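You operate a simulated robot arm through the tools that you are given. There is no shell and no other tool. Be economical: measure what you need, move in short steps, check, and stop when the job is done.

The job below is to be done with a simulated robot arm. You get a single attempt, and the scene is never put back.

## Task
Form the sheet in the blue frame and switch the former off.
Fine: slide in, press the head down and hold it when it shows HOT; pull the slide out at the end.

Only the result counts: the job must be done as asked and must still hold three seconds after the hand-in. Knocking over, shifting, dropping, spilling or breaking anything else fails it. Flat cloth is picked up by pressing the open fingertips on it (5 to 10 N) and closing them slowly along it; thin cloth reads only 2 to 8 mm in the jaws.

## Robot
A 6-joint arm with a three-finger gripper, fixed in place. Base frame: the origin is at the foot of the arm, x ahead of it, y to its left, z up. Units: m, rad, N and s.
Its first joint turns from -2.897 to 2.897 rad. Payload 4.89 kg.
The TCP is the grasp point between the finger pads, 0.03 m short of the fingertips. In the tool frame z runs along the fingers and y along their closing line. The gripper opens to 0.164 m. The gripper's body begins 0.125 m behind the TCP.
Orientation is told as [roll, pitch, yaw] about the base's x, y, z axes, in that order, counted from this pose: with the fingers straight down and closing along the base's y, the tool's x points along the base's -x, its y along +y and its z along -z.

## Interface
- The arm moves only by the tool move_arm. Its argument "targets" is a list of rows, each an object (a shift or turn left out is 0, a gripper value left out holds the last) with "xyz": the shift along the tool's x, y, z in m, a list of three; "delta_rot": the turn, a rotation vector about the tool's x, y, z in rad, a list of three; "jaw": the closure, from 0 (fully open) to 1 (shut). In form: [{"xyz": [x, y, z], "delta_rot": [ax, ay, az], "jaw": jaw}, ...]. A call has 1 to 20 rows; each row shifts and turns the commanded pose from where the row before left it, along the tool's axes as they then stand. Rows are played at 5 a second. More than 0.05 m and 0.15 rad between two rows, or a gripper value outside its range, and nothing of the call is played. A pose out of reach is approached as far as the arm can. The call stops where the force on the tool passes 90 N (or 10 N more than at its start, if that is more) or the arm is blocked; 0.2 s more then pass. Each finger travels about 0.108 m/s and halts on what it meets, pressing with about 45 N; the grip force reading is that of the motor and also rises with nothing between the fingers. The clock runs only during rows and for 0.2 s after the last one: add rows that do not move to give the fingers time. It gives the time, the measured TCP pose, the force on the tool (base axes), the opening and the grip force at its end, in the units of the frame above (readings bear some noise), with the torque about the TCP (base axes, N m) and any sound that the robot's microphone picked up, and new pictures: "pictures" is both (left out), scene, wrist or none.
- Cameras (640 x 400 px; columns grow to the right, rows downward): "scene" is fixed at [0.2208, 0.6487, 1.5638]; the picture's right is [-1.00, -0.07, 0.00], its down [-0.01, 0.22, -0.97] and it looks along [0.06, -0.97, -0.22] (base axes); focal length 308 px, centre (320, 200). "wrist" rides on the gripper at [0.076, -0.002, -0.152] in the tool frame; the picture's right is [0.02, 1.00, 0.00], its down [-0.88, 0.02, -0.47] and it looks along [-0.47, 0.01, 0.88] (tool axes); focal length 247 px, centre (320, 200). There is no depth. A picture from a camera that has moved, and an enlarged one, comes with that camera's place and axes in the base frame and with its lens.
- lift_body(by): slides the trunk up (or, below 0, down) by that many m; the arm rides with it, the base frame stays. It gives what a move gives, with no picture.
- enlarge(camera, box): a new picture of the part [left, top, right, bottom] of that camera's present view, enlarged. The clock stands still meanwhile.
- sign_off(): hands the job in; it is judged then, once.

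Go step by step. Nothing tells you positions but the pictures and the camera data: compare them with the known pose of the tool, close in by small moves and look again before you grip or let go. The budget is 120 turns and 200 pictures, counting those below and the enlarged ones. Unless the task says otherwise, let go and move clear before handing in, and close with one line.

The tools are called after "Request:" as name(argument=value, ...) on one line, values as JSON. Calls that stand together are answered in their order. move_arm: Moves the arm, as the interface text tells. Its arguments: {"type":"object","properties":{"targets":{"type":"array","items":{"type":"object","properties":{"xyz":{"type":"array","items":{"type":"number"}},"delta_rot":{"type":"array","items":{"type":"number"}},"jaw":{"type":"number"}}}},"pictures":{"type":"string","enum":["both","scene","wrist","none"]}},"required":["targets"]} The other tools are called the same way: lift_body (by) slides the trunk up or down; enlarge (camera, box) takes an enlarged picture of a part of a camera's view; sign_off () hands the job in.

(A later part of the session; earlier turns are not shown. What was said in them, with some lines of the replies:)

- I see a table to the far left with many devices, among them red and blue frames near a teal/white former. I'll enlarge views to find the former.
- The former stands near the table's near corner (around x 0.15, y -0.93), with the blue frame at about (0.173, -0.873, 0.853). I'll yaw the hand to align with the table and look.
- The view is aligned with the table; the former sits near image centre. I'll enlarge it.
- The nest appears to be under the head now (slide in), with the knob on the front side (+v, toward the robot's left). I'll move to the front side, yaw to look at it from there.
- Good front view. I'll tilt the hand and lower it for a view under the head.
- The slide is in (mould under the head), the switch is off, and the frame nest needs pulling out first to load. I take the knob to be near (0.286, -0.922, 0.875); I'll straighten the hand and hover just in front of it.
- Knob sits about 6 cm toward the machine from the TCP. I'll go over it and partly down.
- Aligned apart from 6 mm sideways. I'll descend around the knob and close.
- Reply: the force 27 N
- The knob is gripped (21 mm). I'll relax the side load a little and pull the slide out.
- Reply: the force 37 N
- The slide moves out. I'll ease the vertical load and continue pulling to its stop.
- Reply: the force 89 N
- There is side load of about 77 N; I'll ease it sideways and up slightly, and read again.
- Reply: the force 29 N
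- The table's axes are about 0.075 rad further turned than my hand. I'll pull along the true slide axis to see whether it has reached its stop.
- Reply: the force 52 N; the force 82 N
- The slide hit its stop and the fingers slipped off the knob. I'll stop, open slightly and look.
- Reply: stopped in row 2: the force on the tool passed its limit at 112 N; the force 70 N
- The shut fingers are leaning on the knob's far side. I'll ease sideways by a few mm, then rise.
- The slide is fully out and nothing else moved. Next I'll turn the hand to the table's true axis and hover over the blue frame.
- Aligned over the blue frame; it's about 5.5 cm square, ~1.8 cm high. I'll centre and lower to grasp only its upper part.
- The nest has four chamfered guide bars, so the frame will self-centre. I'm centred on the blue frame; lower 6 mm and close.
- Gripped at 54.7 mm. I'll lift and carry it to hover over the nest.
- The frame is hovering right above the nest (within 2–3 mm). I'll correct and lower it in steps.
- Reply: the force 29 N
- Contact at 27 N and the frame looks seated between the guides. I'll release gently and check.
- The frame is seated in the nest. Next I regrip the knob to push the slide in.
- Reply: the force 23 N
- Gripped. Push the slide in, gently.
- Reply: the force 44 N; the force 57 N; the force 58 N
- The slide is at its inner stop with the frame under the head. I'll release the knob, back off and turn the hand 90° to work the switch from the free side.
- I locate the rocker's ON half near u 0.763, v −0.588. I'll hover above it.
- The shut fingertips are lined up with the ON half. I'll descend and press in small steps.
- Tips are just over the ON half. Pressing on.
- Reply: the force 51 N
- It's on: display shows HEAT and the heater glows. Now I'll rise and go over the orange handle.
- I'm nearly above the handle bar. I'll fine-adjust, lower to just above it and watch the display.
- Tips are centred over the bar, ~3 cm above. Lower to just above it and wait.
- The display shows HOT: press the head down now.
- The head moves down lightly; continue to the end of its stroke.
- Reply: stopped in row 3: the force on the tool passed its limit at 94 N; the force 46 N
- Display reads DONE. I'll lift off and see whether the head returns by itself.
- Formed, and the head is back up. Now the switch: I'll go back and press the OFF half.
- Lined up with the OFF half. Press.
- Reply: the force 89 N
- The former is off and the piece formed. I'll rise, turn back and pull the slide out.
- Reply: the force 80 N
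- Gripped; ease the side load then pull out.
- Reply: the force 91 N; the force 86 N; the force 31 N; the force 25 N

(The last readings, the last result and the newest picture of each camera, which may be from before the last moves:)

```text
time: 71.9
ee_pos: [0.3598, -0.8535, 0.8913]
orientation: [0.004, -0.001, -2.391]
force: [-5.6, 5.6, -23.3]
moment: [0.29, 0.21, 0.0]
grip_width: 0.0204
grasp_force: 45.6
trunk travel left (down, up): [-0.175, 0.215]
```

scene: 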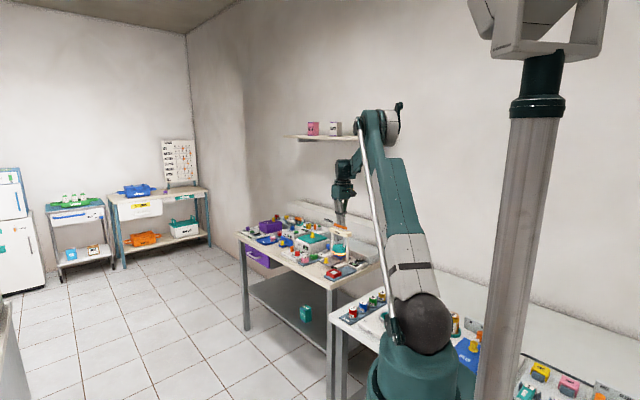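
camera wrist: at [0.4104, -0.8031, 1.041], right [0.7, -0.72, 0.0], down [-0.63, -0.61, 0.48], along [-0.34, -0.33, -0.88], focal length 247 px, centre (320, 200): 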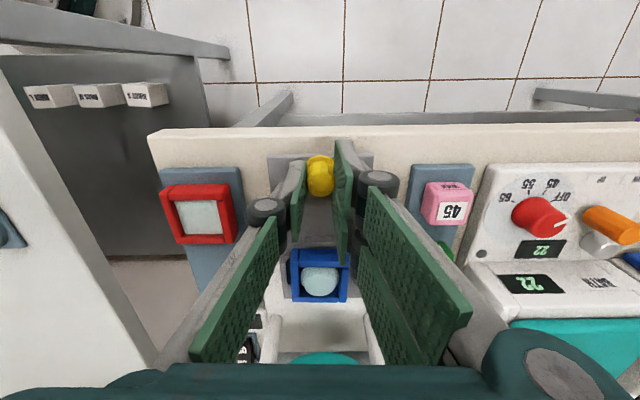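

Request:
move_arm(targets=[{"xyz": [0.003, 0, 0]}, {"xyz": [0.002, 0, 0]}, {}], pictures="none")

```text
time: 72.7
ee_pos: [0.3609, -0.8511, 0.8906]
orientation: [0.008, -0.003, -2.392]
force: [-34.1, -10.5, -27.8]
moment: [-0.51, 1.19, 0.02]
grip_width: 0.0201
grasp_force: 45.0
trunk travel left (down, up): [-0.175, 0.215]
```

The stop is reached. I'll release the knob and rise clear.

Request:
move_arm(targets=[{"xyz": [-0.002, 0, 0.001]}, {"jaw": 0.85}, {"jaw": 0.65}, {}, {"xyz": [0, 0, -0.03]}, {"xyz": [0, 0, -0.04]}, {"xyz": [0, 0, -0.05]}, {"xyz": [0.03, 0, -0.04]}, {}, {}], pictures="wrist")

Request:
enlarge(camera="scene", box=[308, 215, 388, 285])

Request:
enlarge(camera="wrist", box=[240, 120, 400, 260])

```text
time: 74.9
ee_pos: [0.3858, -0.8302, 1.0498]
orientation: [0.008, -0.002, -2.39]
force: [0.6, 0.8, 0.2]
moment: [-0.06, -0.01, 0.0]
grip_width: 0.0573
grasp_force: 0.1
trunk travel left (down, up): [-0.175, 0.215]
camera wrist: at [0.4406, -0.7752, 1.2008], right [0.7, -0.72, 0.01], down [-0.63, -0.61, 0.48], along [-0.34, -0.34, -0.88], focal length 247 px, centre (320, 200)
```

wrist: 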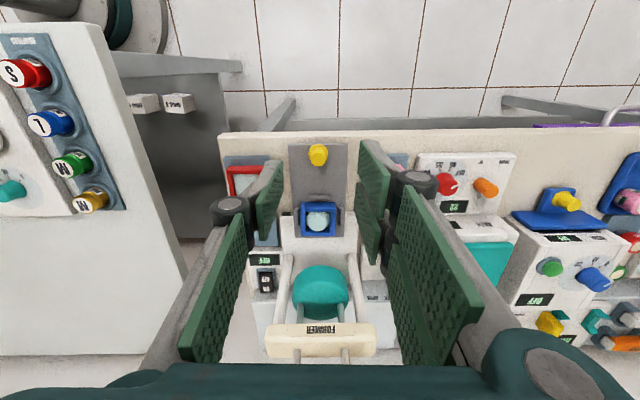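

```text
5.71 times, centred on (348, 250) of scene
camera zoom: at [0.2208, 0.6487, 1.5638], right [-1.0, -0.07, 0.0], down [-0.01, 0.22, -0.97], along [0.06, -0.97, -0.22], focal length 1762 px, centre (160, -86)
```

zoom: 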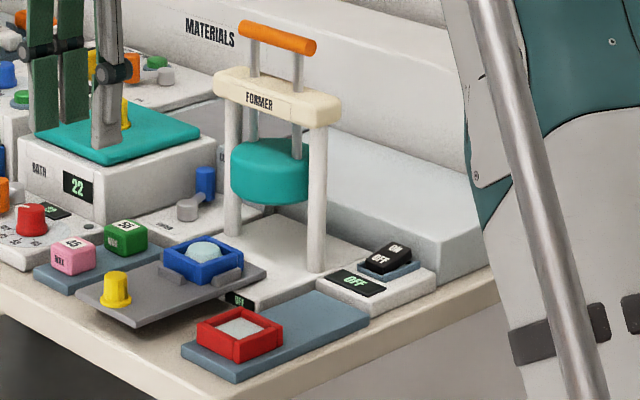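

```text
2.86 times, centred on (320, 190) of wrist
camera zoom: at [0.4406, -0.7752, 1.2008], right [0.7, -0.72, 0.01], down [-0.63, -0.61, 0.48], along [-0.34, -0.34, -0.88], focal length 706 px, centre (320, 229)
```

zoom: 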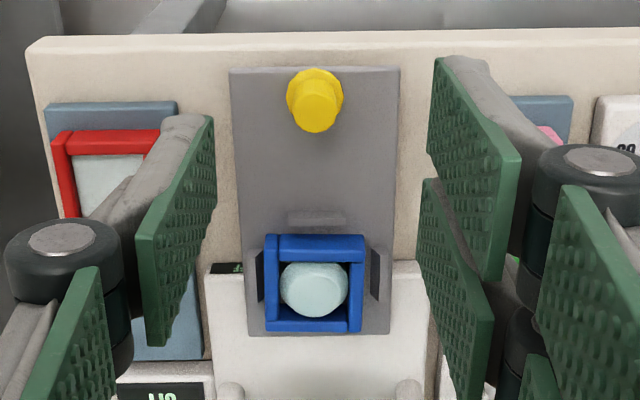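

The sheet in the blue frame is formed, the slide is fully out, the switch reads OFF, and everything else is where it was. Handing in.

Request:
sign_off()

```text
The job is handed in.
```

The sheet in the blue frame is formed, the slide is pulled out to its stop, and the former is switched off; nothing else on the table moved.
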